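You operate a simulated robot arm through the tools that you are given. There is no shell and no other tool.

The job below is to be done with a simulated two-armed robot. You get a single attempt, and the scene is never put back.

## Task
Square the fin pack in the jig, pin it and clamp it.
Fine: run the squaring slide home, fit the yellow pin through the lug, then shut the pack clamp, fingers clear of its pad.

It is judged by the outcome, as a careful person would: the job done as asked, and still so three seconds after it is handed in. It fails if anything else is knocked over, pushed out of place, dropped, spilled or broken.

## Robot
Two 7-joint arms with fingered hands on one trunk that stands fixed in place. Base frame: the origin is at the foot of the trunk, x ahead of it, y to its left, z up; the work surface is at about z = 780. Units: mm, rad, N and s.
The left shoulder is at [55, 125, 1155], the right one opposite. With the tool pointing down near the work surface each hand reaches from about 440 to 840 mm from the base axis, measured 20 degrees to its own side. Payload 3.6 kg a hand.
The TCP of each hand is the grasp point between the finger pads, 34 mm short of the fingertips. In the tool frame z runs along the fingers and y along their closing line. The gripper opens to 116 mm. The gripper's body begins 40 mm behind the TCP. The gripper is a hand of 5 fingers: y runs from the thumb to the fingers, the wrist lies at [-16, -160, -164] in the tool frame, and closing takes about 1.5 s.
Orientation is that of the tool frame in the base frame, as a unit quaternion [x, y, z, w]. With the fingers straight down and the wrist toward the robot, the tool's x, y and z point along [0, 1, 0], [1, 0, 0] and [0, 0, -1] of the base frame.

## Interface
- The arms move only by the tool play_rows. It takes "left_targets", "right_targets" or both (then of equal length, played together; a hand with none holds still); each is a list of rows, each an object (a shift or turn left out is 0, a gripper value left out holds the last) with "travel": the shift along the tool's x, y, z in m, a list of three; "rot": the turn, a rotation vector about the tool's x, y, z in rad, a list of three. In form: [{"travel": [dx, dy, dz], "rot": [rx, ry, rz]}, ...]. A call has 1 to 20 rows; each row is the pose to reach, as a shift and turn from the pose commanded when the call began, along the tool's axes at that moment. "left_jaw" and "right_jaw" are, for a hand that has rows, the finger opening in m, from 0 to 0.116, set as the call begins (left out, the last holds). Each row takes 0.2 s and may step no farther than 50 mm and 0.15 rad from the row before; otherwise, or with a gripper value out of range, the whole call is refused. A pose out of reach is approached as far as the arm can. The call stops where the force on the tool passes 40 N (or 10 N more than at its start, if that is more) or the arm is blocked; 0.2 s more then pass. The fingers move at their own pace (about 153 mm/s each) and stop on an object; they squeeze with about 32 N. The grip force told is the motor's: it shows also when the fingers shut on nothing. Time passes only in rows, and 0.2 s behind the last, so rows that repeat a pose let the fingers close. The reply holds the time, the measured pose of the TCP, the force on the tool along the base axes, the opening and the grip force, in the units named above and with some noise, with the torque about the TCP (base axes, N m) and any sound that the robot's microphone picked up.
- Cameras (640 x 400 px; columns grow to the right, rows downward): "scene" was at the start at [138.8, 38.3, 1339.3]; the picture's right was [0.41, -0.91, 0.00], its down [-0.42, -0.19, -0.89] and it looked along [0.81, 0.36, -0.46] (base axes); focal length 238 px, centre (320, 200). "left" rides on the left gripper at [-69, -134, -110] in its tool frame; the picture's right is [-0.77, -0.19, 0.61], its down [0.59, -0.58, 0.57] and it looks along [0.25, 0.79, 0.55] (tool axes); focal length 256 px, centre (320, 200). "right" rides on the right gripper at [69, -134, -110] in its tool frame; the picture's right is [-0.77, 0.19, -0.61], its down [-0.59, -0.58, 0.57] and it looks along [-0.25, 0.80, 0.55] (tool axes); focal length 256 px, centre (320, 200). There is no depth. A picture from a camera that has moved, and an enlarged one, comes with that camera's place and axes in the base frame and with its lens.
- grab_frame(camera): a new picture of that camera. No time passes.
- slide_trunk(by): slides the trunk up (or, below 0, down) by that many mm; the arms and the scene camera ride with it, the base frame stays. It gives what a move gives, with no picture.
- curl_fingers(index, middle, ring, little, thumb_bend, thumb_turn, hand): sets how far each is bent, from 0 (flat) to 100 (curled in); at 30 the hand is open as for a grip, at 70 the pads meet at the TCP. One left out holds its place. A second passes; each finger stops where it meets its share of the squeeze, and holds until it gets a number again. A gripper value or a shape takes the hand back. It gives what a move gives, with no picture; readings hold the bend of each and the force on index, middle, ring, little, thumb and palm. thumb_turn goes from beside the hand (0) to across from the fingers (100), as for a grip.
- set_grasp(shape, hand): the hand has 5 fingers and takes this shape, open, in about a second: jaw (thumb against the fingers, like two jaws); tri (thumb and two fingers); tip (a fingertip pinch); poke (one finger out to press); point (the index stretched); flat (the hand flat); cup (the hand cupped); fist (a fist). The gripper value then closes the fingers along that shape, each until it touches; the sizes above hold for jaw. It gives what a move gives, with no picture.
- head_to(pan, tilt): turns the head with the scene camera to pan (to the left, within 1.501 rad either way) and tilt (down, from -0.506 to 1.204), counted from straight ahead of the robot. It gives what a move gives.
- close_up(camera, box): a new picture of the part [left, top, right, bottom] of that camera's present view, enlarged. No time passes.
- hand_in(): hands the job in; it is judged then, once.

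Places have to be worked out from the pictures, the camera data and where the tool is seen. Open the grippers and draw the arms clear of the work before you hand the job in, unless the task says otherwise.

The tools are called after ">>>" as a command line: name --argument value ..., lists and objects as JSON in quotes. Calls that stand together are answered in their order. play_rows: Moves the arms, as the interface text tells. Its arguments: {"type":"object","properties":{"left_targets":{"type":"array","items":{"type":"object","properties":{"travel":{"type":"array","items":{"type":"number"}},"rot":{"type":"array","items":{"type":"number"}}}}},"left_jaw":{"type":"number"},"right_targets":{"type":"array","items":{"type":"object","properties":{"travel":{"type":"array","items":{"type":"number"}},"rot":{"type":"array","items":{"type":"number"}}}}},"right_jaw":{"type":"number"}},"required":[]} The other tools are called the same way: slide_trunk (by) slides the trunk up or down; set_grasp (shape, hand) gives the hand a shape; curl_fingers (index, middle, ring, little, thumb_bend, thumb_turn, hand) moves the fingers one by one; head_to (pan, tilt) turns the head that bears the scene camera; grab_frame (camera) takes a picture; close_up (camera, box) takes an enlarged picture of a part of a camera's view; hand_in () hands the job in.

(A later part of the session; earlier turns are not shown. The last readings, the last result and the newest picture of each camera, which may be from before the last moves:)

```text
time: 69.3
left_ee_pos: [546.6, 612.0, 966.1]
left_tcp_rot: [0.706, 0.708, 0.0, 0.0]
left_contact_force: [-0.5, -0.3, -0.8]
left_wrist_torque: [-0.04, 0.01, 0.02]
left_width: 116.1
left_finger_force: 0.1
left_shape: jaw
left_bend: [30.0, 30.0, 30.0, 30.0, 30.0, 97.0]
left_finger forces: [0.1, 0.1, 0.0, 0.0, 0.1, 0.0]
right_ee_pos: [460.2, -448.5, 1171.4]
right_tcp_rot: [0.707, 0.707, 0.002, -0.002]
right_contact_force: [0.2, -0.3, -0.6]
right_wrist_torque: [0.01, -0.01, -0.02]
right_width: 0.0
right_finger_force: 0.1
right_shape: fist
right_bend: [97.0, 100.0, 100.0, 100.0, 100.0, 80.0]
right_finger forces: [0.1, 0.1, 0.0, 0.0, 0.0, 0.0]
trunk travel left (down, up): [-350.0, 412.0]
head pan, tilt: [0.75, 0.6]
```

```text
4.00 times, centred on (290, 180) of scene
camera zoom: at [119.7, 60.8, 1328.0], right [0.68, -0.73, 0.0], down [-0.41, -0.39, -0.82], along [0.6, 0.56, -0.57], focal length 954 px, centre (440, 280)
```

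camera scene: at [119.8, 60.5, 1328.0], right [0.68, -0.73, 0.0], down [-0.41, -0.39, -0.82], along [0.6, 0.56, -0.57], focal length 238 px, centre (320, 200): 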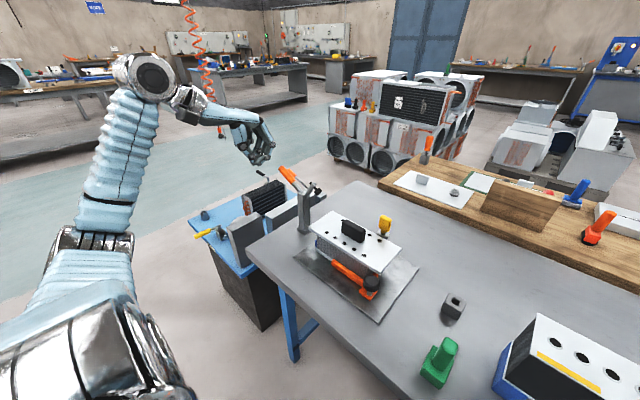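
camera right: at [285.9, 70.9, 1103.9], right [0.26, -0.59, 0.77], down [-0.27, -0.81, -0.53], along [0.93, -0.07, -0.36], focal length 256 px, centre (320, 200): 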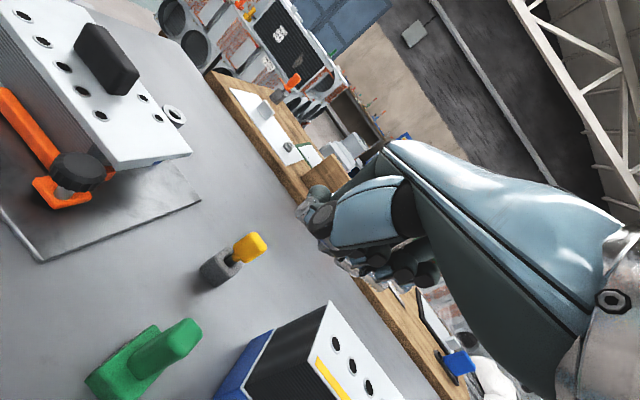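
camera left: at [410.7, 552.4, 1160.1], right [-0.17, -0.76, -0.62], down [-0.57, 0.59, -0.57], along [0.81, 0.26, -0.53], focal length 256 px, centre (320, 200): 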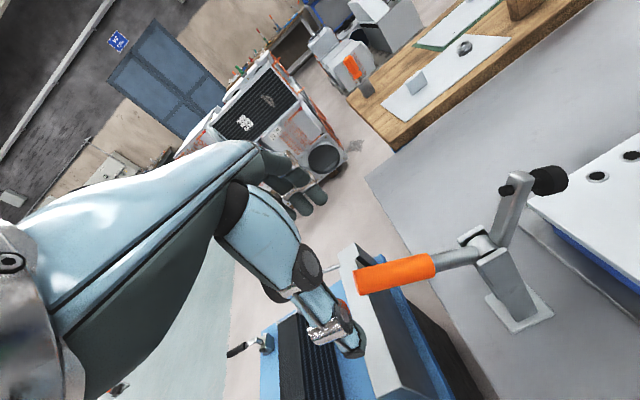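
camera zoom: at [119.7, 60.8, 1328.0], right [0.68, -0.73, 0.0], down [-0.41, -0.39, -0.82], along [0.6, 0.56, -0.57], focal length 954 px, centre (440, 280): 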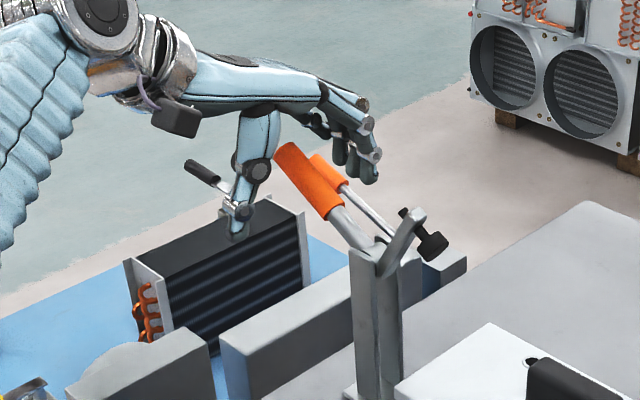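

The handle lies between thumb and fingers with no contact. I close the hand on it.

>>> play_rows --left_targets '[{"travel": [0, 0, 0]}, {"travel": [0, 0, 0]}, {"travel": [0, 0, 0]}, {"travel": [0, 0, 0]}, {"travel": [0, 0, 0]}, {"travel": [0, 0, 0]}, {"travel": [0, 0, 0]}]' --left_jaw 0.0

>>> close_up --camera "left" --box '[240, 160, 440, 360]'

>>> close_up --camera "scene" --box '[240, 130, 340, 230]'

```text
time: 70.9
left_ee_pos: [543.4, 611.0, 967.6]
left_tcp_rot: [0.706, 0.708, -0.002, 0.001]
left_contact_force: [-30.3, -3.4, -5.3]
left_wrist_torque: [0.07, -0.04, -0.1]
left_width: 4.1
left_finger_force: 32.5
left_shape: jaw
left_bend: [70.0, 70.0, 69.0, 73.0, 70.0, 100.0]
left_finger forces: [3.0, 0.1, 0.0, 0.1, 33.3, 0.1]
right_ee_pos: [458.4, -448.5, 1172.7]
right_tcp_rot: [0.708, 0.706, 0.002, -0.002]
right_contact_force: [0.9, 0.7, 0.1]
right_wrist_torque: [0.01, 0.02, 0.01]
right_width: 0.0
right_finger_force: 0.1
right_shape: fist
right_bend: [97.0, 100.0, 100.0, 100.0, 100.0, 80.0]
right_finger forces: [0.1, 0.1, 0.1, 0.0, 0.1, 0.1]
trunk travel left (down, up): [-350.0, 412.0]
head pan, tilt: [0.75, 0.6]
```

```text
2.00 times, centred on (340, 260) of left
camera zoom: at [410.1, 542.4, 1078.1], right [-0.19, -0.77, -0.61], down [-0.58, 0.59, -0.57], along [0.79, 0.25, -0.56], focal length 512 px, centre (280, 80)
```

zoom: 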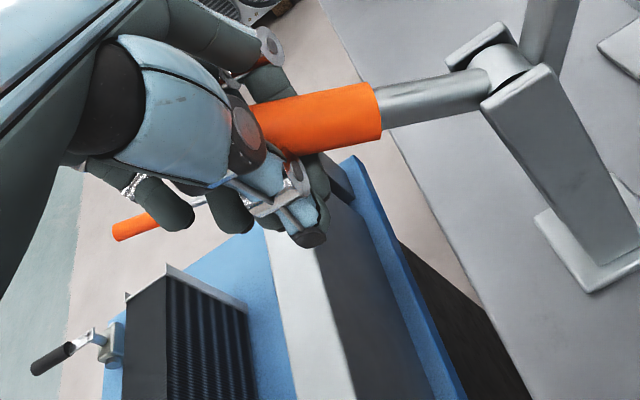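

```text
4.00 times, centred on (290, 180) of scene
camera zoom: at [115.1, 61.8, 1328.4], right [0.69, -0.73, 0.0], down [-0.41, -0.39, -0.83], along [0.6, 0.57, -0.56], focal length 954 px, centre (440, 280)
```

zoom: 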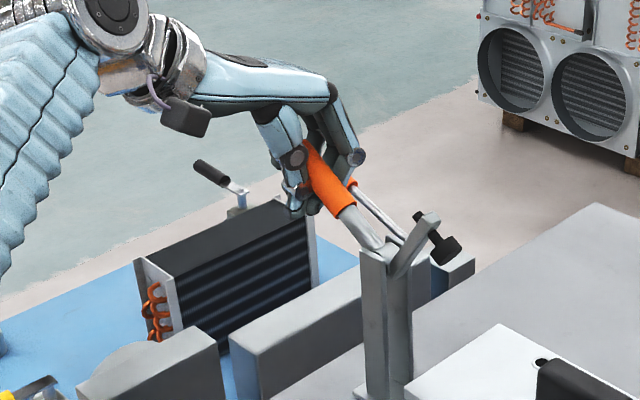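

The fingers have closed as a loop: index hooks under the handle and the thumb presses its near side with ~33 N. I shift the hand -x by ~8 mm to centre the handle in the loop and take off the side load.

>>> play_rows --left_targets '[{"travel": [0, -0.003, 0]}, {"travel": [0, -0.006, 0]}, {"travel": [0, -0.008, 0]}, {"travel": [0, -0.008, 0]}]'

>>> close_up --camera "left" --box '[280, 180, 420, 320]'

>>> close_up --camera "scene" --box '[250, 130, 330, 210]'

```text
time: 71.9
left_ee_pos: [541.0, 610.3, 968.0]
left_tcp_rot: [0.706, 0.708, 0.001, 0.002]
left_contact_force: [-6.1, -2.3, -1.0]
left_wrist_torque: [0.08, -0.1, 0.08]
left_width: 4.0
left_finger_force: 31.5
left_shape: jaw
left_bend: [70.0, 70.0, 69.0, 73.0, 70.0, 100.0]
left_finger forces: [6.9, 0.0, 0.0, 0.1, 13.8, 0.0]
right_ee_pos: [460.7, -450.6, 1171.7]
right_tcp_rot: [0.708, 0.706, 0.001, -0.003]
right_contact_force: [-0.1, -0.3, -0.7]
right_wrist_torque: [-0.01, -0.01, 0.01]
right_width: 0.0
right_finger_force: 0.0
right_shape: fist
right_bend: [97.0, 100.0, 100.0, 100.0, 100.0, 80.0]
right_finger forces: [0.0, 0.1, 0.1, 0.0, 0.1, 0.0]
trunk travel left (down, up): [-350.0, 412.0]
head pan, tilt: [0.75, 0.6]
```

```text
2.86 times, centred on (350, 250) of left
camera zoom: at [406.7, 542.0, 1077.7], right [-0.18, -0.77, -0.61], down [-0.58, 0.59, -0.57], along [0.8, 0.25, -0.55], focal length 731 px, centre (234, 57)
```

zoom: 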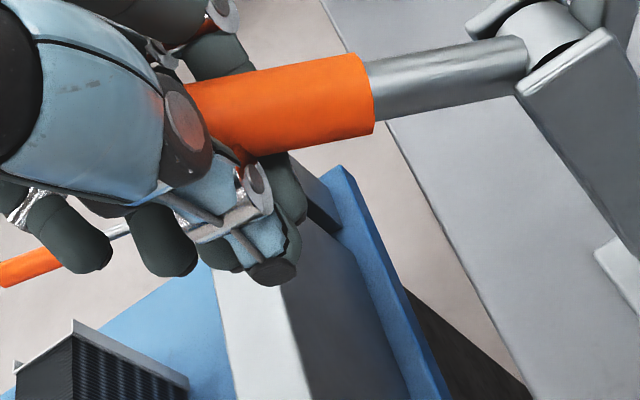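

```text
5.00 times, centred on (290, 170) of scene
camera zoom: at [119.3, 60.4, 1328.1], right [0.68, -0.73, 0.0], down [-0.41, -0.38, -0.83], along [0.6, 0.56, -0.56], focal length 1192 px, centre (470, 350)
```

zoom: 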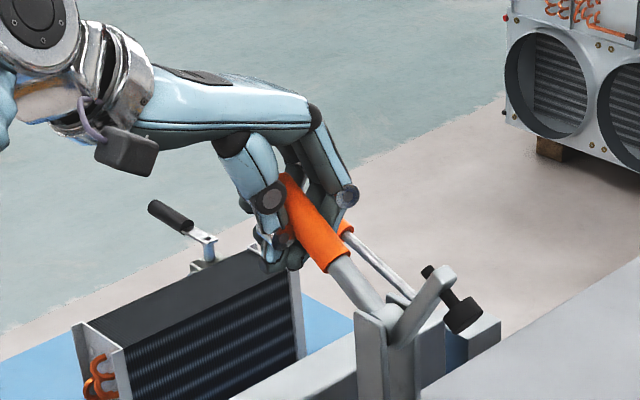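

Loads are balanced now (thumb 14 N, index 7 N) and the handle sits in the finger loop. I lift along the arc about the hinge while rolling the hand with the handle — first 14°, to test.

>>> play_rows --left_targets '[{"travel": [-0.003, 0, -0.0052], "rot": [0, 0.063, 0]}, {"travel": [-0.0062, 0, -0.0101], "rot": [0, 0.126, 0]}, {"travel": [-0.0096, 0, -0.0147], "rot": [0, 0.187, 0]}, {"travel": [-0.0133, 0, -0.0191], "rot": [0, 0.248, 0]}]'

>>> close_up --camera "scene" --box '[240, 120, 340, 220]'

>>> close_up --camera "left" --box '[260, 160, 460, 320]'

```text
time: 72.9
left_ee_pos: [538.5, 599.0, 986.0]
left_tcp_rot: [0.701, 0.703, 0.086, -0.087]
left_contact_force: [-0.6, -1.2, -1.3]
left_wrist_torque: [-0.02, -0.11, 0.11]
left_width: 3.9
left_finger_force: 31.8
left_shape: jaw
left_bend: [70.0, 70.0, 69.0, 73.0, 70.0, 100.0]
left_finger forces: [7.4, 0.1, 0.1, 0.1, 9.7, 0.0]
right_ee_pos: [461.6, -449.2, 1172.0]
right_tcp_rot: [0.708, 0.706, 0.001, -0.002]
right_contact_force: [0.5, 0.3, 0.6]
right_wrist_torque: [-0.02, -0.02, -0.01]
right_width: 0.0
right_finger_force: 0.0
right_shape: fist
right_bend: [97.0, 100.0, 100.0, 100.0, 100.0, 80.0]
right_finger forces: [0.0, 0.0, 0.0, 0.1, 0.1, 0.0]
trunk travel left (down, up): [-350.0, 412.0]
head pan, tilt: [0.75, 0.6]
```

```text
4.00 times, centred on (290, 170) of scene
camera zoom: at [119.9, 60.7, 1328.0], right [0.68, -0.73, 0.0], down [-0.41, -0.39, -0.82], along [0.6, 0.56, -0.57], focal length 954 px, centre (440, 320)
```

zoom: 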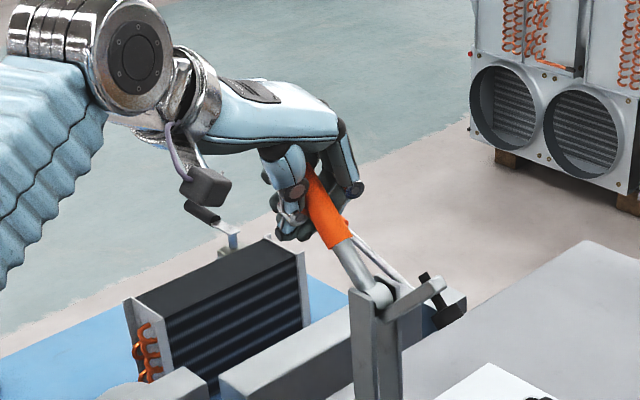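

```text
2.50 times, centred on (360, 240) of left
camera zoom: at [406.0, 504.4, 1075.3], right [-0.18, -0.6, -0.78], down [-0.58, 0.71, -0.41], along [0.79, 0.38, -0.48], focal length 640 px, centre (220, 100)
```

zoom: 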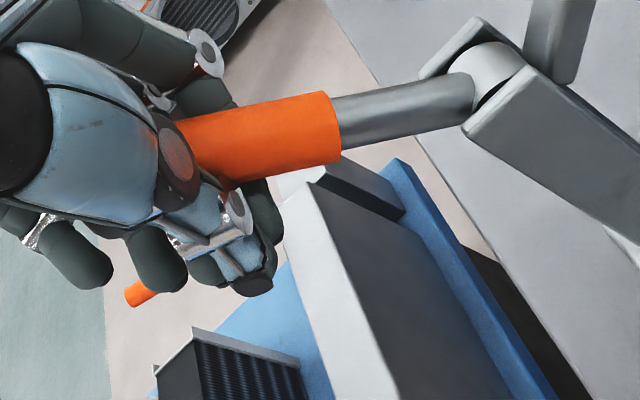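

The handle follows smoothly with small forces and the arm is swinging down toward the pack. I continue another 22° along the arc.

>>> play_rows --left_targets '[{"travel": [-0.0029, 0, -0.0054], "rot": [0, 0.0646, 0]}, {"travel": [-0.0062, 0, -0.0105], "rot": [0, 0.129, 0]}, {"travel": [-0.0098, 0, -0.0156], "rot": [0, 0.194, 0]}, {"travel": [-0.0136, 0, -0.0203], "rot": [0, 0.258, 0]}, {"travel": [-0.0179, 0, -0.0247], "rot": [0, 0.323, 0]}, {"travel": [-0.0223, 0, -0.029], "rot": [0, 0.387, 0]}]'

>>> close_up --camera "scene" --box '[240, 110, 360, 230]'

>>> grab_frame --camera "left"

```text
time: 74.3
left_ee_pos: [540.2, 570.9, 1006.9]
left_tcp_rot: [0.67, 0.673, 0.22, -0.221]
left_contact_force: [-1.2, -1.2, -2.5]
left_wrist_torque: [0.02, -0.16, 0.05]
left_width: 4.1
left_finger_force: 31.9
left_shape: jaw
left_bend: [70.0, 70.0, 69.0, 73.0, 70.0, 100.0]
left_finger forces: [6.8, 0.0, 0.1, 0.1, 9.6, 0.0]
right_ee_pos: [462.9, -449.0, 1170.9]
right_tcp_rot: [0.708, 0.706, 0.002, -0.003]
right_contact_force: [0.1, 0.3, -0.9]
right_wrist_torque: [-0.04, 0.05, -0.01]
right_width: 0.2
right_finger_force: 0.1
right_shape: fist
right_bend: [97.0, 100.0, 100.0, 100.0, 100.0, 80.0]
right_finger forces: [0.1, 0.0, 0.0, 0.0, 0.1, 0.0]
trunk travel left (down, up): [-350.0, 412.0]
head pan, tilt: [0.75, 0.6]
```

```text
3.33 times, centred on (300, 170) of scene
camera zoom: at [119.9, 60.8, 1327.9], right [0.68, -0.73, 0.0], down [-0.41, -0.39, -0.82], along [0.6, 0.56, -0.57], focal length 795 px, centre (387, 300)
```

zoom: 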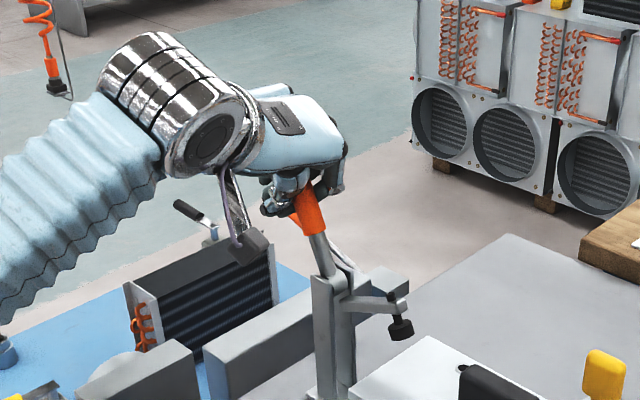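

```text
taken
camera left: at [406.2, 448.7, 1055.6], right [-0.19, -0.26, -0.95], down [-0.58, 0.81, -0.11], along [0.79, 0.53, -0.3], focal length 256 px, centre (320, 200)
```

left: 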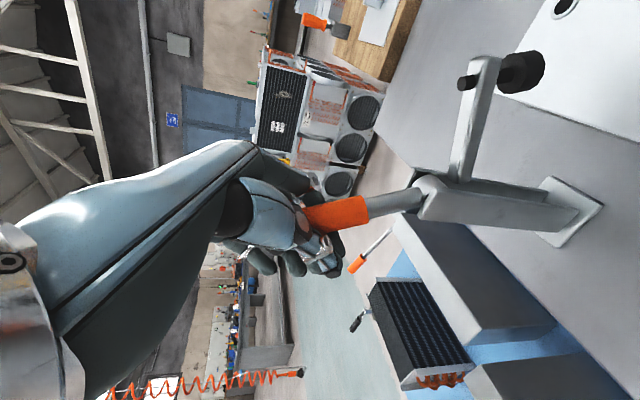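

The handle now stands ~65° and the arm is nearly level, pad over the plate at about (542, 437, 910). The true pivot appears lower, about (524, 899); I continue along the arc about that pivot by ~11° and check.

>>> play_rows --left_targets '[{"travel": [-0.0039, 0, -0.0066], "rot": [0, 0.0646, 0]}, {"travel": [-0.0083, 0, -0.0128], "rot": [0, 0.129, 0]}, {"travel": [-0.0132, 0, -0.0187], "rot": [0, 0.194, 0]}]'

>>> close_up --camera "scene" --box '[250, 120, 370, 240]'

>>> grab_frame --camera "left"

```text
time: 75.1
left_ee_pos: [539.5, 546.8, 1015.0]
left_tcp_rot: [0.647, 0.648, 0.284, -0.285]
left_contact_force: [1.1, 2.0, 0.6]
left_wrist_torque: [0.02, -0.21, 0.05]
left_width: 4.1
left_finger_force: 32.4
left_shape: jaw
left_bend: [70.0, 70.0, 69.0, 73.0, 70.0, 100.0]
left_finger forces: [9.2, 0.0, 0.1, 0.0, 8.3, 0.0]
right_ee_pos: [460.7, -449.7, 1171.5]
right_tcp_rot: [0.708, 0.706, 0.002, -0.003]
right_contact_force: [0.3, -0.3, -0.3]
right_wrist_torque: [-0.04, -0.01, 0.03]
right_width: 0.0
right_finger_force: 0.1
right_shape: fist
right_bend: [97.0, 100.0, 100.0, 100.0, 100.0, 80.0]
right_finger forces: [0.0, 0.1, 0.0, 0.0, 0.0, 0.0]
trunk travel left (down, up): [-350.0, 412.0]
head pan, tilt: [0.75, 0.6]
```

```text
3.33 times, centred on (310, 180) of scene
camera zoom: at [119.9, 60.7, 1328.0], right [0.68, -0.73, 0.0], down [-0.41, -0.39, -0.82], along [0.6, 0.56, -0.57], focal length 795 px, centre (353, 267)
```

zoom: 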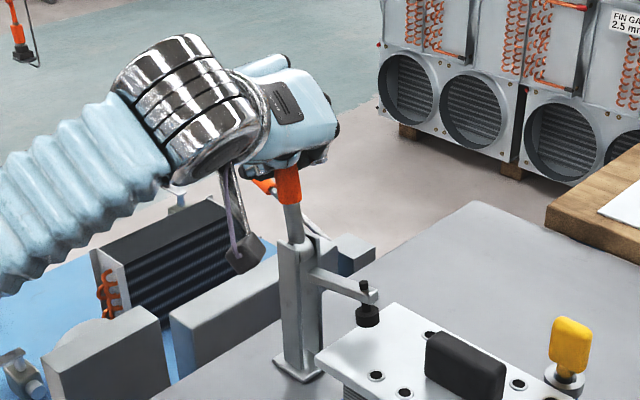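

```text
taken
camera left: at [405.9, 419.5, 1038.9], right [-0.19, -0.07, -0.98], down [-0.58, 0.81, 0.05], along [0.79, 0.58, -0.19], focal length 256 px, centre (320, 200)
```

left: 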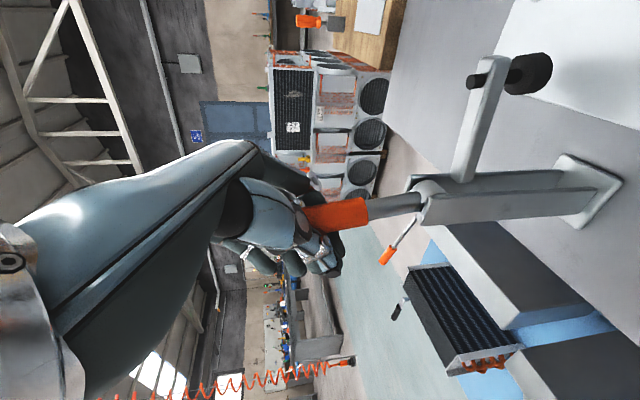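

The pad is about 10 mm above the plate at (543, 437, 887) and forces are small. I continue in half-size rows and watch for the pad landing.

>>> play_rows --left_targets '[{"travel": [-0.0021, 0, -0.0032], "rot": [0, 0.032, 0]}, {"travel": [-0.0043, 0, -0.0064], "rot": [0, 0.0646, 0]}, {"travel": [-0.0065, 0, -0.0095], "rot": [0, 0.097, 0]}, {"travel": [-0.0088, 0, -0.0126], "rot": [0, 0.129, 0]}]'

>>> close_up --camera "scene" --box '[270, 140, 350, 220]'

>>> close_up --camera "left" --box '[300, 20, 620, 260]'

```text
time: 76.1
left_ee_pos: [538.6, 534.2, 1017.3]
left_tcp_rot: [0.626, 0.629, 0.325, -0.326]
left_contact_force: [-1.8, 1.0, 1.8]
left_wrist_torque: [0.07, -0.14, 0.01]
left_width: 3.7
left_finger_force: 31.7
left_shape: jaw
left_bend: [70.0, 70.0, 69.0, 73.0, 70.0, 100.0]
left_finger forces: [8.8, 0.1, 0.0, 0.0, 9.3, 0.0]
right_ee_pos: [460.5, -449.6, 1171.5]
right_tcp_rot: [0.708, 0.706, 0.002, -0.003]
right_contact_force: [0.0, 0.2, -0.5]
right_wrist_torque: [-0.01, 0.02, -0.05]
right_width: 0.0
right_finger_force: 0.0
right_shape: fist
right_bend: [97.0, 100.0, 100.0, 100.0, 100.0, 80.0]
right_finger forces: [0.1, 0.1, 0.0, 0.0, 0.0, 0.0]
trunk travel left (down, up): [-350.0, 412.0]
head pan, tilt: [0.75, 0.6]
```

```text
5.00 times, centred on (310, 180) of scene
camera zoom: at [119.3, 60.8, 1328.0], right [0.68, -0.73, 0.0], down [-0.41, -0.39, -0.82], along [0.6, 0.56, -0.57], focal length 1192 px, centre (370, 300)
```

zoom: 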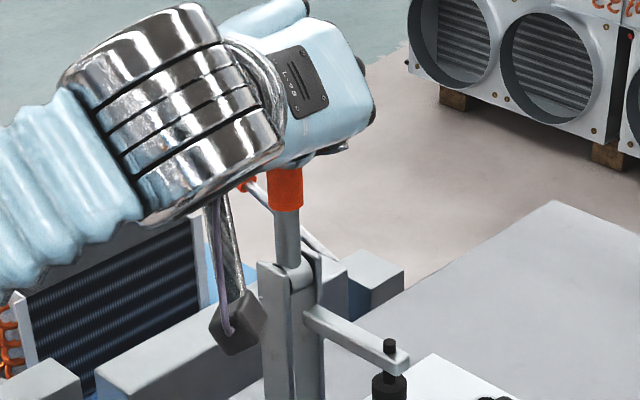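

```text
1.67 times, centred on (460, 140) of left
camera zoom: at [406.2, 403.5, 1024.6], right [-0.19, 0.06, -0.98], down [-0.58, 0.8, 0.16], along [0.79, 0.6, -0.12], focal length 427 px, centre (87, 300)
```

zoom: 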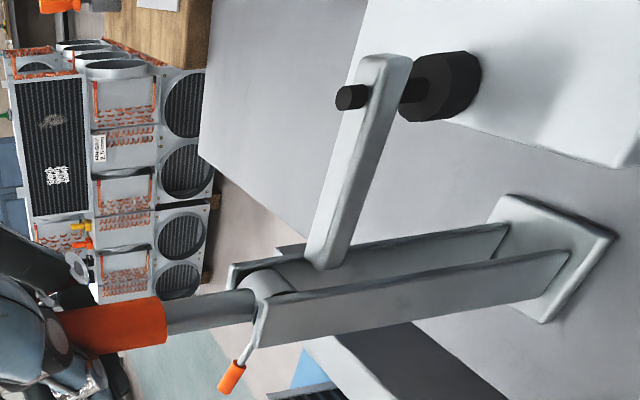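

Pad is nearly on the plate. I continue with the same small rows; the call will stop if force rises.

>>> play_rows --left_targets '[{"travel": [-0.0021, 0, -0.0033], "rot": [0, 0.032, 0]}, {"travel": [-0.0041, 0, -0.0065], "rot": [0, 0.0646, 0]}, {"travel": [-0.0064, 0, -0.0097], "rot": [0, 0.097, 0]}]'

>>> close_up --camera "scene" --box '[280, 150, 360, 230]'

>>> close_up --camera "left" --box '[300, 20, 620, 260]'

```text
time: 76.9
left_ee_pos: [538.1, 528.8, 1016.5]
left_tcp_rot: [0.608, 0.615, 0.353, -0.357]
left_contact_force: [2.1, 31.2, 7.2]
left_wrist_torque: [0.32, -0.22, 0.13]
left_width: 4.4
left_finger_force: 31.7
left_shape: jaw
left_bend: [70.0, 70.0, 69.0, 73.0, 70.0, 100.0]
left_finger forces: [18.3, 0.0, 0.0, 0.0, 15.9, 0.0]
right_ee_pos: [460.8, -443.0, 1173.9]
right_tcp_rot: [0.708, 0.706, -0.001, 0.0]
right_contact_force: [-0.5, -0.4, -0.7]
right_wrist_torque: [0.02, 0.0, 0.03]
right_width: 0.0
right_finger_force: 0.0
right_shape: fist
right_bend: [97.0, 100.0, 100.0, 100.0, 100.0, 80.0]
right_finger forces: [0.1, 0.0, 0.1, 0.0, 0.0, 0.1]
trunk travel left (down, up): [-350.0, 412.0]
head pan, tilt: [0.75, 0.6]
```

```text
5.00 times, centred on (320, 190) of scene
camera zoom: at [119.2, 68.2, 1327.9], right [0.69, -0.73, 0.0], down [-0.41, -0.39, -0.82], along [0.6, 0.56, -0.57], focal length 1192 px, centre (320, 250)
```

zoom: 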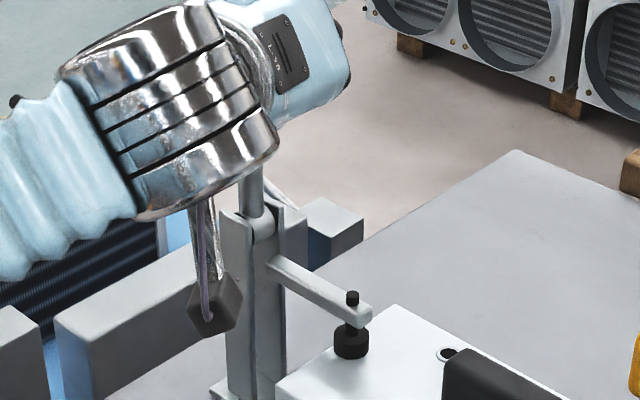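

```text
1.67 times, centred on (460, 140) of left
camera zoom: at [406.8, 398.0, 1011.5], right [-0.19, 0.15, -0.97], down [-0.59, 0.78, 0.23], along [0.79, 0.61, -0.06], focal length 427 px, centre (87, 300)
```

zoom: 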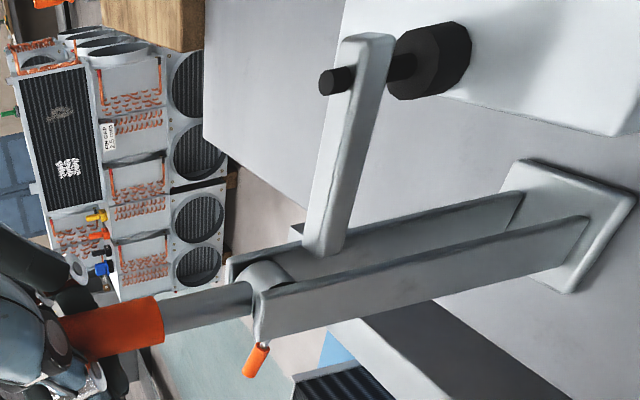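

Force rose to 31 N with the pad on the plate, arm level and handle upright – the clamp has reached its stop. I press a touch more to make sure it's fully shut, then check.

>>> play_rows --left_targets '[{"travel": [-0.0008, 0, -0.0013]}, {"travel": [-0.0015, 0, -0.0025]}, {"travel": [-0.0015, 0, -0.0025]}]'

>>> close_up --camera "scene" --box '[290, 170, 350, 230]'

```text
time: 77.7
left_ee_pos: [538.9, 528.6, 1016.8]
left_tcp_rot: [0.608, 0.616, 0.352, -0.355]
left_contact_force: [-0.1, 34.3, 6.6]
left_wrist_torque: [0.4, -0.3, 0.16]
left_width: 4.2
left_finger_force: 32.0
left_shape: jaw
left_bend: [70.0, 70.0, 69.0, 73.0, 70.0, 100.0]
left_finger forces: [19.8, 0.0, 0.0, 0.0, 16.9, 0.0]
right_ee_pos: [459.9, -441.5, 1175.3]
right_tcp_rot: [0.708, 0.706, -0.001, 0.0]
right_contact_force: [0.4, -1.1, 0.0]
right_wrist_torque: [0.02, 0.03, 0.03]
right_width: 0.0
right_finger_force: 0.1
right_shape: fist
right_bend: [97.0, 100.0, 100.0, 100.0, 100.0, 80.0]
right_finger forces: [0.0, 0.0, 0.0, 0.0, 0.0, 0.0]
trunk travel left (down, up): [-350.0, 412.0]
head pan, tilt: [0.75, 0.6]
```

```text
6.67 times, centred on (320, 200) of scene
camera zoom: at [118.7, 89.2, 1328.2], right [0.69, -0.72, 0.02], down [-0.41, -0.41, -0.82], along [0.6, 0.56, -0.58], focal length 1590 px, centre (320, 200)
```

zoom: 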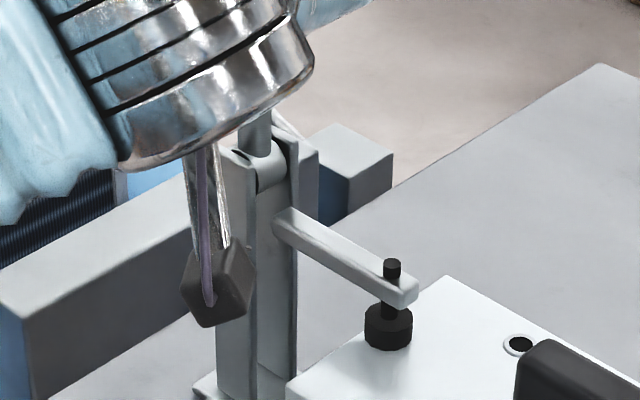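

The clamp is shut: pad flat on the plate, arm level, handle upright. I relax the push by ~5 mm and check that the clamp stays shut on its own before opening my hand.

>>> play_rows --left_targets '[{"travel": [0.0012, 0, 0.0021]}, {"travel": [0.0025, 0, 0.0043]}, {"travel": [0.0025, 0, 0.0043]}, {"travel": [0.0025, 0, 0.0043]}]'

>>> close_up --camera "scene" --box '[280, 150, 350, 230]'

>>> close_up --camera "left" --box '[260, 20, 620, 290]'

```text
time: 78.7
left_ee_pos: [539.1, 528.8, 1016.5]
left_tcp_rot: [0.61, 0.614, 0.353, -0.356]
left_contact_force: [-1.4, 30.3, 0.5]
left_wrist_torque: [0.33, -0.21, 0.1]
left_width: 4.0
left_finger_force: 32.1
left_shape: jaw
left_bend: [70.0, 70.0, 69.0, 73.0, 70.0, 100.0]
left_finger forces: [17.4, 0.0, 0.0, 0.0, 17.7, 0.1]
right_ee_pos: [459.8, -444.9, 1173.0]
right_tcp_rot: [0.708, 0.706, 0.001, 0.0]
right_contact_force: [0.5, -0.1, 0.0]
right_wrist_torque: [-0.01, 0.02, 0.0]
right_width: 0.0
right_finger_force: 0.1
right_shape: fist
right_bend: [97.0, 100.0, 100.0, 100.0, 100.0, 80.0]
right_finger forces: [0.0, 0.0, 0.0, 0.0, 0.0, 0.1]
trunk travel left (down, up): [-350.0, 412.0]
head pan, tilt: [0.75, 0.6]
```

```text
5.00 times, centred on (315, 190) of scene
camera zoom: at [118.9, 87.2, 1328.1], right [0.69, -0.72, 0.01], down [-0.41, -0.41, -0.82], along [0.6, 0.56, -0.58], focal length 1192 px, centre (345, 250)
```

zoom: 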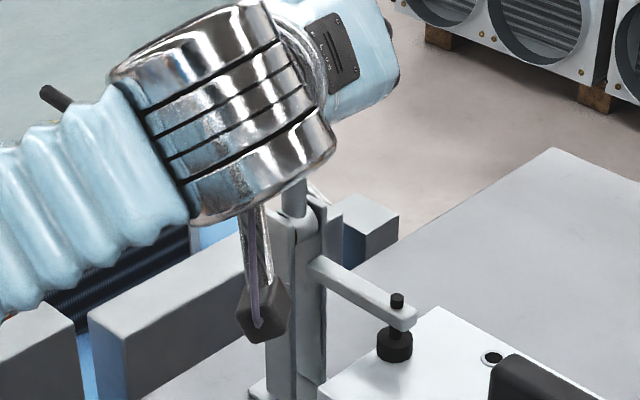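

```text
1.48 times, centred on (440, 155) of left
camera zoom: at [406.7, 398.2, 1012.1], right [-0.19, 0.15, -0.97], down [-0.58, 0.78, 0.23], along [0.79, 0.61, -0.06], focal length 379 px, centre (142, 267)
```

zoom: 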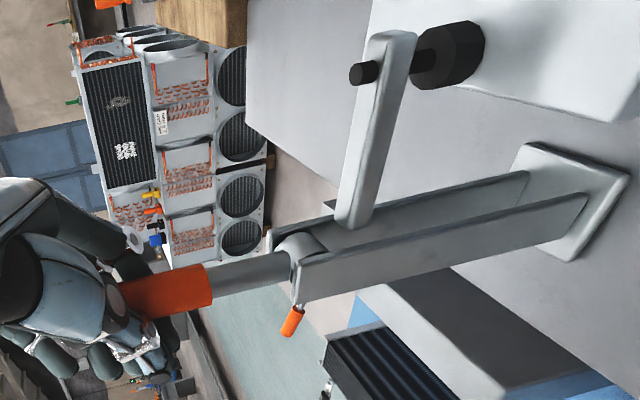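

Still 30 N of pull because the trunk has flexed toward the clamp; I relax further in +y until the load drops.

>>> play_rows --left_targets '[{"travel": [0.002, 0, 0.0035]}, {"travel": [0.004, 0, 0.0069]}, {"travel": [0.005, 0, 0.0087]}, {"travel": [0.005, 0, 0.0087]}]'

>>> close_up --camera "scene" --box '[280, 150, 350, 230]'

```text
time: 79.7
left_ee_pos: [538.8, 531.2, 1017.1]
left_tcp_rot: [0.612, 0.612, 0.355, -0.354]
left_contact_force: [-10.0, 0.4, -1.7]
left_wrist_torque: [0.02, -0.06, -0.04]
left_width: 3.8
left_finger_force: 32.1
left_shape: jaw
left_bend: [70.0, 70.0, 69.0, 73.0, 70.0, 100.0]
left_finger forces: [7.3, 0.1, 0.0, 0.1, 16.2, 0.0]
right_ee_pos: [458.4, -449.7, 1173.2]
right_tcp_rot: [0.709, 0.706, 0.001, -0.002]
right_contact_force: [-0.1, -0.2, -0.3]
right_wrist_torque: [0.02, 0.01, -0.01]
right_width: 0.0
right_finger_force: 0.1
right_shape: fist
right_bend: [97.0, 100.0, 100.0, 100.0, 100.0, 80.0]
right_finger forces: [0.0, 0.1, 0.1, 0.0, 0.1, 0.0]
trunk travel left (down, up): [-350.0, 412.0]
head pan, tilt: [0.75, 0.6]
```

```text
5.00 times, centred on (315, 190) of scene
camera zoom: at [118.3, 61.2, 1328.1], right [0.68, -0.73, 0.0], down [-0.41, -0.39, -0.83], along [0.6, 0.56, -0.56], focal length 1192 px, centre (345, 250)
```

zoom: 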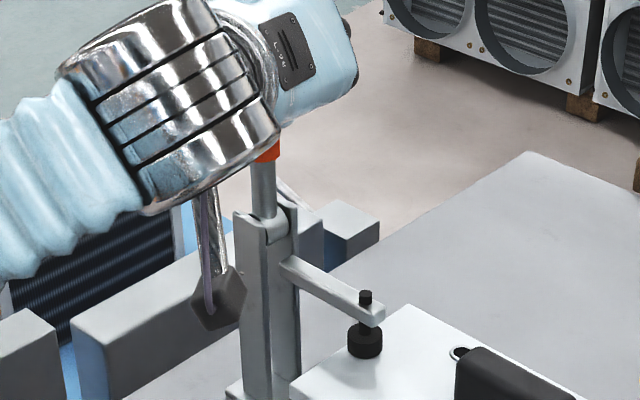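

Load is now ~0 in y and the clamp remains shut with the pad on the plate. I open the hand to free the handle.

>>> play_rows --left_targets '[{"travel": [0, 0, 0]}, {"travel": [0, 0, 0]}, {"travel": [0, 0, 0]}, {"travel": [0, 0, 0]}]' --left_jaw 0.1

>>> close_up --camera "scene" --box '[270, 130, 350, 220]'

>>> close_up --camera "left" --box '[220, 100, 520, 340]'

```text
time: 80.7
left_ee_pos: [540.4, 533.8, 1018.3]
left_tcp_rot: [0.61, 0.613, 0.354, -0.355]
left_contact_force: [0.3, 0.2, 0.2]
left_wrist_torque: [0.01, -0.02, 0.02]
left_width: 100.1
left_finger_force: 0.0
left_shape: jaw
left_bend: [32.0, 33.0, 41.0, 38.0, 0.0, 98.0]
left_finger forces: [0.0, 0.0, 0.0, 0.1, 0.0, 0.0]
right_ee_pos: [460.3, -449.1, 1171.2]
right_tcp_rot: [0.708, 0.706, 0.001, -0.002]
right_contact_force: [-0.7, -0.2, 0.1]
right_wrist_torque: [0.01, 0.0, -0.01]
right_width: 0.1
right_finger_force: 0.1
right_shape: fist
right_bend: [97.0, 100.0, 100.0, 100.0, 100.0, 80.0]
right_finger forces: [0.0, 0.0, 0.1, 0.0, 0.1, 0.0]
trunk travel left (down, up): [-350.0, 412.0]
head pan, tilt: [0.75, 0.6]
```

```text
4.44 times, centred on (310, 175) of scene
camera zoom: at [119.8, 61.3, 1328.0], right [0.68, -0.73, 0.0], down [-0.41, -0.39, -0.82], along [0.6, 0.56, -0.57], focal length 1060 px, centre (364, 311)
```

zoom: 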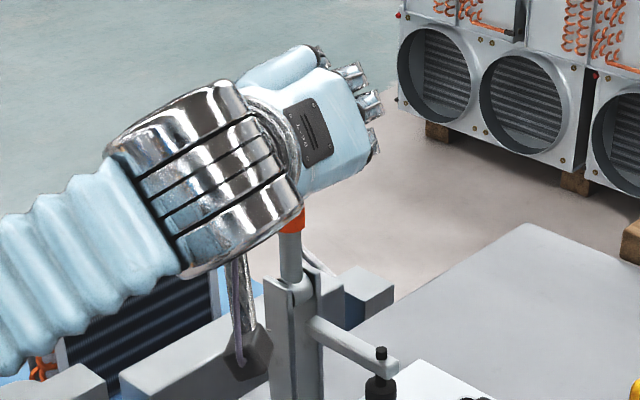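

```text
1.67 times, centred on (370, 220) of left
camera zoom: at [406.6, 403.6, 1012.9], right [-0.19, 0.15, -0.97], down [-0.58, 0.78, 0.23], along [0.79, 0.61, -0.06], focal length 427 px, centre (237, 167)
```

zoom: 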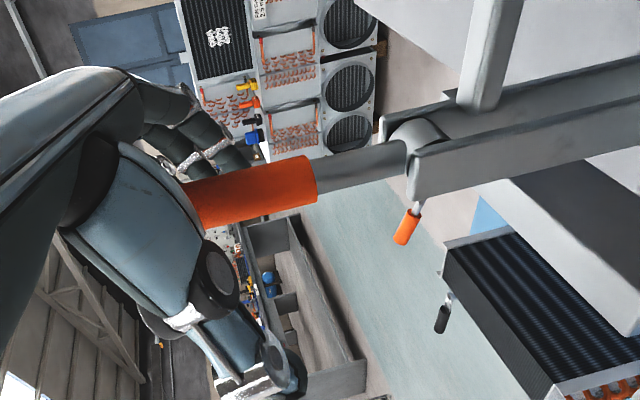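

Forces are zero and the handle stays upright on its own. I withdraw the hand straight back along its finger direction.

>>> play_rows --left_targets '[{"travel": [0, 0, -0.025]}, {"travel": [0, 0, -0.055]}, {"travel": [0, 0, -0.09]}, {"travel": [0, 0, -0.13]}, {"travel": [0, 0, -0.165]}]'

>>> grab_frame --camera "scene"

>>> grab_frame --camera "left"

```text
time: 81.9
left_ee_pos: [539.8, 389.2, 1099.5]
left_tcp_rot: [0.61, 0.612, 0.354, -0.357]
left_contact_force: [0.6, 0.4, 1.0]
left_wrist_torque: [0.0, -0.03, 0.02]
left_width: 99.6
left_finger_force: 0.1
left_shape: jaw
left_bend: [32.0, 33.0, 41.0, 38.0, 0.0, 98.0]
left_finger forces: [0.0, 0.0, 0.1, 0.0, 0.0, 0.0]
right_ee_pos: [460.9, -449.7, 1170.1]
right_tcp_rot: [0.709, 0.706, 0.001, -0.003]
right_contact_force: [0.3, -1.4, 0.0]
right_wrist_torque: [0.01, 0.0, 0.0]
right_width: 0.0
right_finger_force: 0.0
right_shape: fist
right_bend: [97.0, 100.0, 100.0, 100.0, 100.0, 80.0]
right_finger forces: [0.1, 0.0, 0.0, 0.0, 0.0, 0.0]
trunk travel left (down, up): [-350.0, 412.0]
head pan, tilt: [0.75, 0.6]
```

```text
taken
camera scene: at [120.1, 60.3, 1328.0], right [0.68, -0.73, 0.0], down [-0.41, -0.38, -0.83], along [0.6, 0.56, -0.56], focal length 238 px, centre (320, 200)
```

scene: 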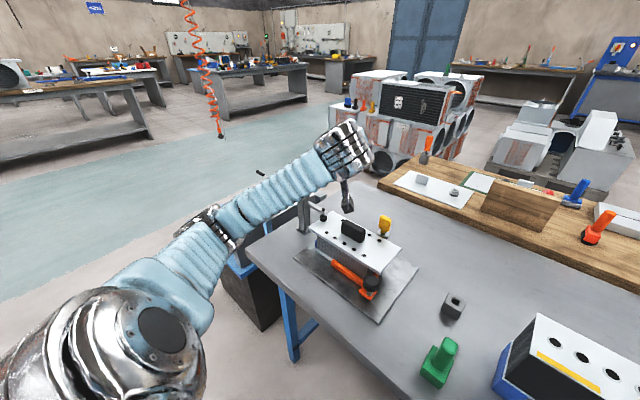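

```text
taken
camera left: at [406.4, 258.8, 1094.4], right [-0.19, 0.15, -0.97], down [-0.58, 0.78, 0.23], along [0.79, 0.61, -0.06], focal length 256 px, centre (320, 200)
```

left: 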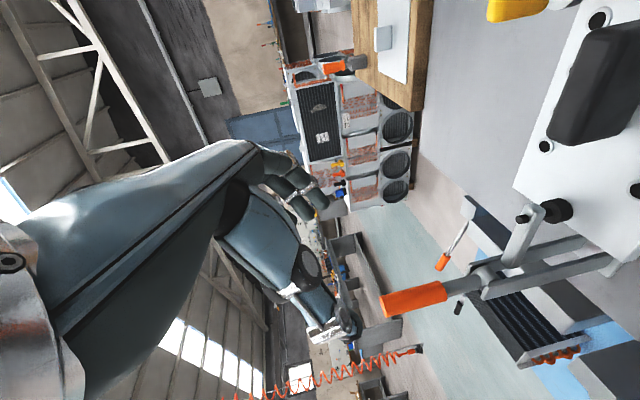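

The hand is clear of the clamp. I raise it and unroll back to the natural orientation, moving back toward the robot.

>>> play_rows --left_targets '[{"travel": [0.03, 0, -0.0175]}, {"travel": [0.0606, 0, -0.035]}, {"travel": [0.062, -0.0125, -0.033], "rot": [0, -0.131, 0]}, {"travel": [0.063, -0.025, -0.031], "rot": [0, -0.262, 0]}, {"travel": [0.0645, -0.0375, -0.0285], "rot": [0, -0.393, 0]}, {"travel": [0.0655, -0.05, -0.0265], "rot": [0, -0.524, 0]}, {"travel": [0.067, -0.0625, -0.024], "rot": [0, -0.655, 0]}, {"travel": [0.068, -0.075, -0.022], "rot": [0, -0.786, 0]}, {"travel": [0.0695, -0.0875, -0.02], "rot": [0, -0.917, 0]}, {"travel": [0.0706, -0.1, -0.0177], "rot": [0, -1.047, 0]}, {"travel": [0.0706, -0.1, -0.0177], "rot": [0, -1.047, 0]}]'

>>> grab_frame --camera "scene"

>>> grab_frame --camera "left"

```text
time: 84.3
left_ee_pos: [440.1, 410.7, 1168.7]
left_tcp_rot: [0.706, 0.708, 0.001, -0.001]
left_contact_force: [-1.0, 0.2, 0.3]
left_wrist_torque: [0.0, 0.02, 0.02]
left_width: 99.7
left_finger_force: 0.2
left_shape: jaw
left_bend: [32.0, 33.0, 41.0, 38.0, 0.0, 98.0]
left_finger forces: [0.0, 0.0, 0.1, 0.0, 0.0, 0.0]
right_ee_pos: [460.9, -448.0, 1171.2]
right_tcp_rot: [0.707, 0.707, 0.001, -0.002]
right_contact_force: [-0.4, -0.1, 0.0]
right_wrist_torque: [-0.03, 0.03, 0.0]
right_width: 0.0
right_finger_force: 0.0
right_shape: fist
right_bend: [97.0, 100.0, 100.0, 100.0, 100.0, 80.0]
right_finger forces: [0.0, 0.0, 0.0, 0.0, 0.0, 0.0]
trunk travel left (down, up): [-350.0, 412.0]
head pan, tilt: [0.75, 0.6]
```

```text
taken
camera scene: at [119.9, 61.0, 1328.0], right [0.68, -0.73, 0.0], down [-0.41, -0.39, -0.82], along [0.6, 0.56, -0.57], focal length 238 px, centre (320, 200)
```

scene: 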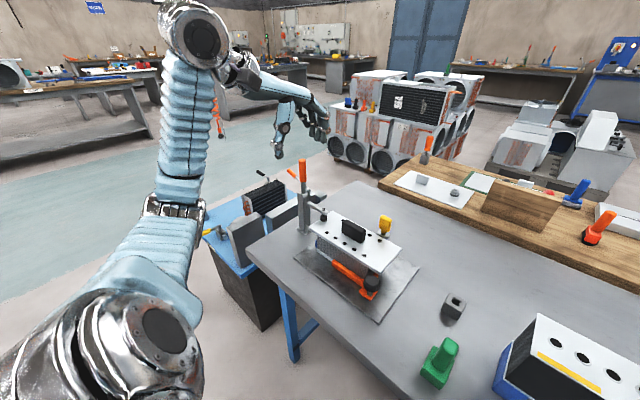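

```text
taken
camera left: at [307.2, 340.5, 1279.4], right [-0.18, -0.77, -0.61], down [-0.58, 0.59, -0.56], along [0.79, 0.25, -0.55], focal length 256 px, centre (320, 200)
```

left: 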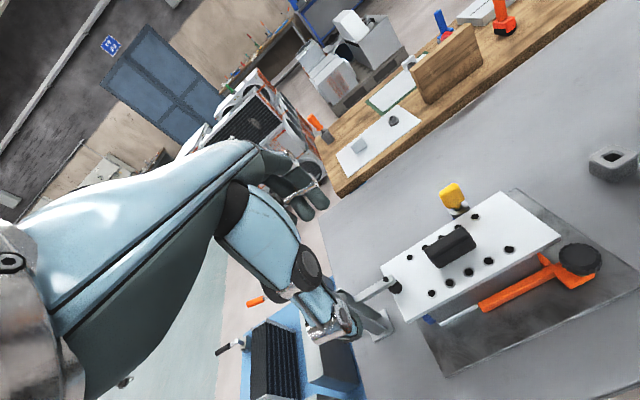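

Both arms are clear. I zoom in on the slide, pin/lug and clamp to verify the final state.

>>> close_up --camera "scene" --box '[280, 150, 420, 320]'

>>> close_up --camera "scene" --box '[285, 190, 355, 250]'

>>> close_up --camera "left" --box '[370, 170, 630, 360]'

>>> close_up --camera "left" --box '[430, 170, 500, 230]'

```text
2.35 times, centred on (350, 235) of scene
camera zoom: at [119.9, 61.0, 1328.0], right [0.68, -0.73, 0.0], down [-0.41, -0.39, -0.82], along [0.6, 0.56, -0.57], focal length 561 px, centre (249, 118)
```

zoom: 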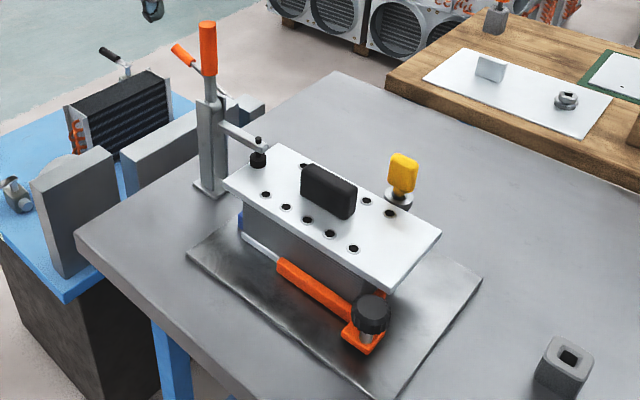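

```text
6.67 times, centred on (320, 220) of scene
camera zoom: at [119.9, 61.0, 1328.0], right [0.68, -0.73, 0.0], down [-0.41, -0.39, -0.82], along [0.6, 0.56, -0.57], focal length 1590 px, centre (320, 67)
```

zoom: 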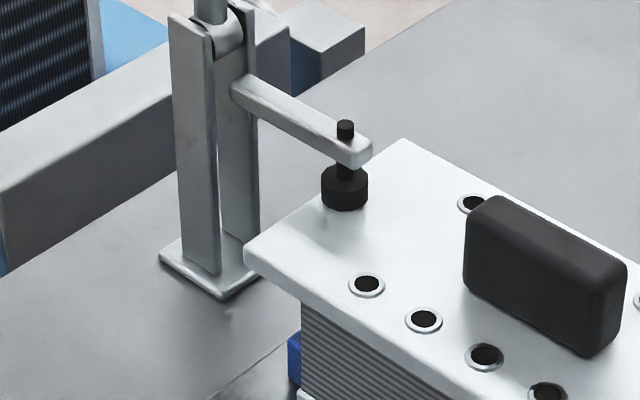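

```text
2.11 times, centred on (500, 265) of left
camera zoom: at [307.2, 340.5, 1279.4], right [-0.18, -0.77, -0.61], down [-0.58, 0.59, -0.56], along [0.79, 0.25, -0.55], focal length 539 px, centre (-59, 63)
```

zoom: 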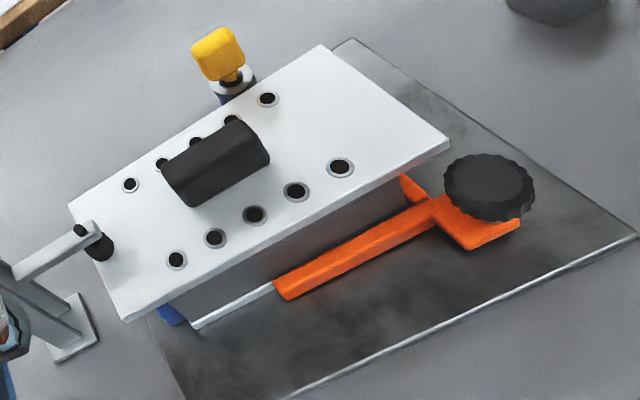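

```text
6.67 times, centred on (465, 200) of left
camera zoom: at [307.2, 340.5, 1279.4], right [-0.18, -0.77, -0.61], down [-0.58, 0.59, -0.56], along [0.79, 0.25, -0.55], focal length 1707 px, centre (-647, 200)
```

zoom: 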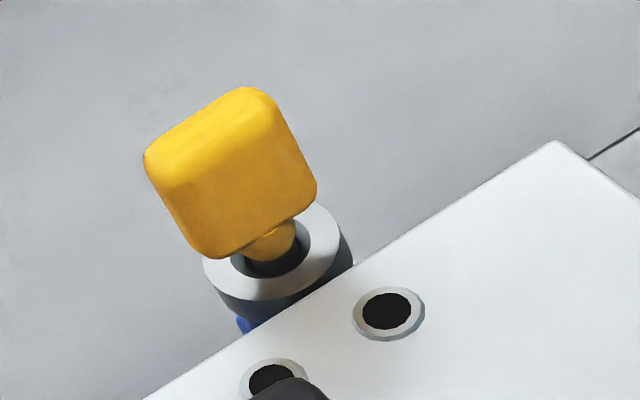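

Clamp pad is flat on the plate, pin stands through the lug. I zoom on the slide to verify it is still hard against the pack with no gap.

>>> close_up --camera "left" --box '[530, 230, 630, 300]'

>>> close_up --camera "left" --box '[420, 270, 540, 340]'

>>> close_up --camera "scene" --box '[320, 250, 390, 310]'

```text
5.71 times, centred on (580, 265) of left
camera zoom: at [307.2, 340.5, 1279.4], right [-0.18, -0.77, -0.61], down [-0.58, 0.59, -0.56], along [0.79, 0.25, -0.55], focal length 1463 px, centre (-1166, -171)
```

zoom: 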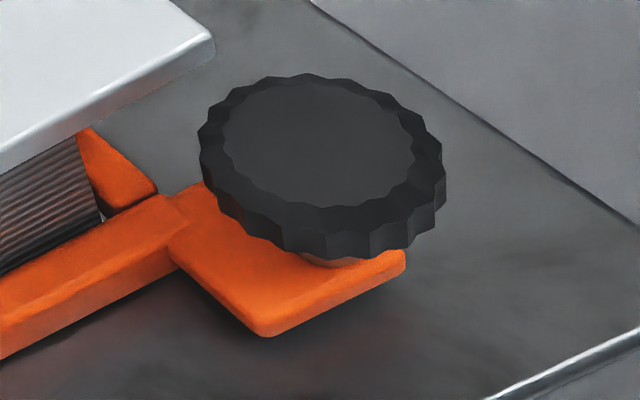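

```text
5.33 times, centred on (480, 305) of left
camera zoom: at [307.2, 340.5, 1279.4], right [-0.18, -0.77, -0.61], down [-0.58, 0.59, -0.56], along [0.79, 0.25, -0.55], focal length 1365 px, centre (-533, -360)
```

zoom: 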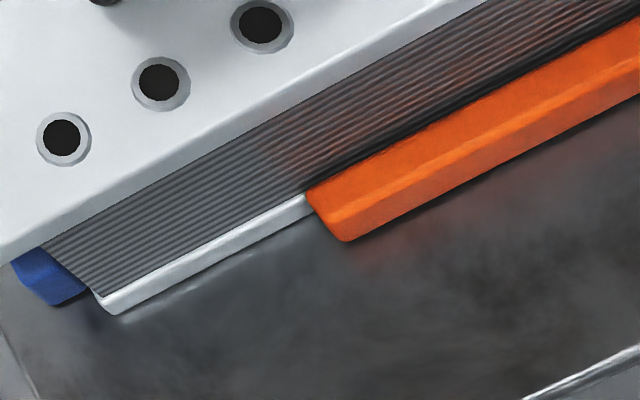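

```text
6.67 times, centred on (355, 280) of scene
camera zoom: at [119.9, 61.0, 1328.0], right [0.68, -0.73, 0.0], down [-0.41, -0.39, -0.82], along [0.6, 0.56, -0.57], focal length 1590 px, centre (87, -333)
```

zoom: 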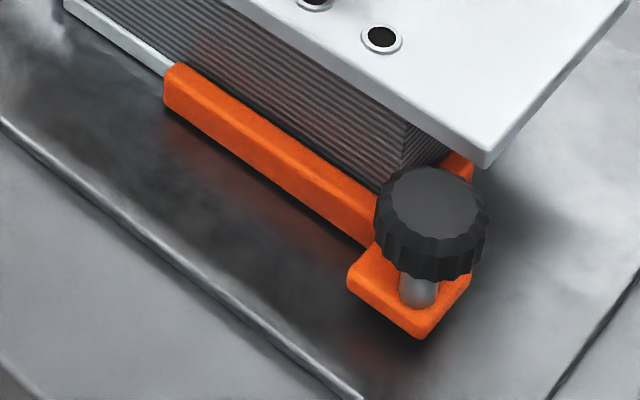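

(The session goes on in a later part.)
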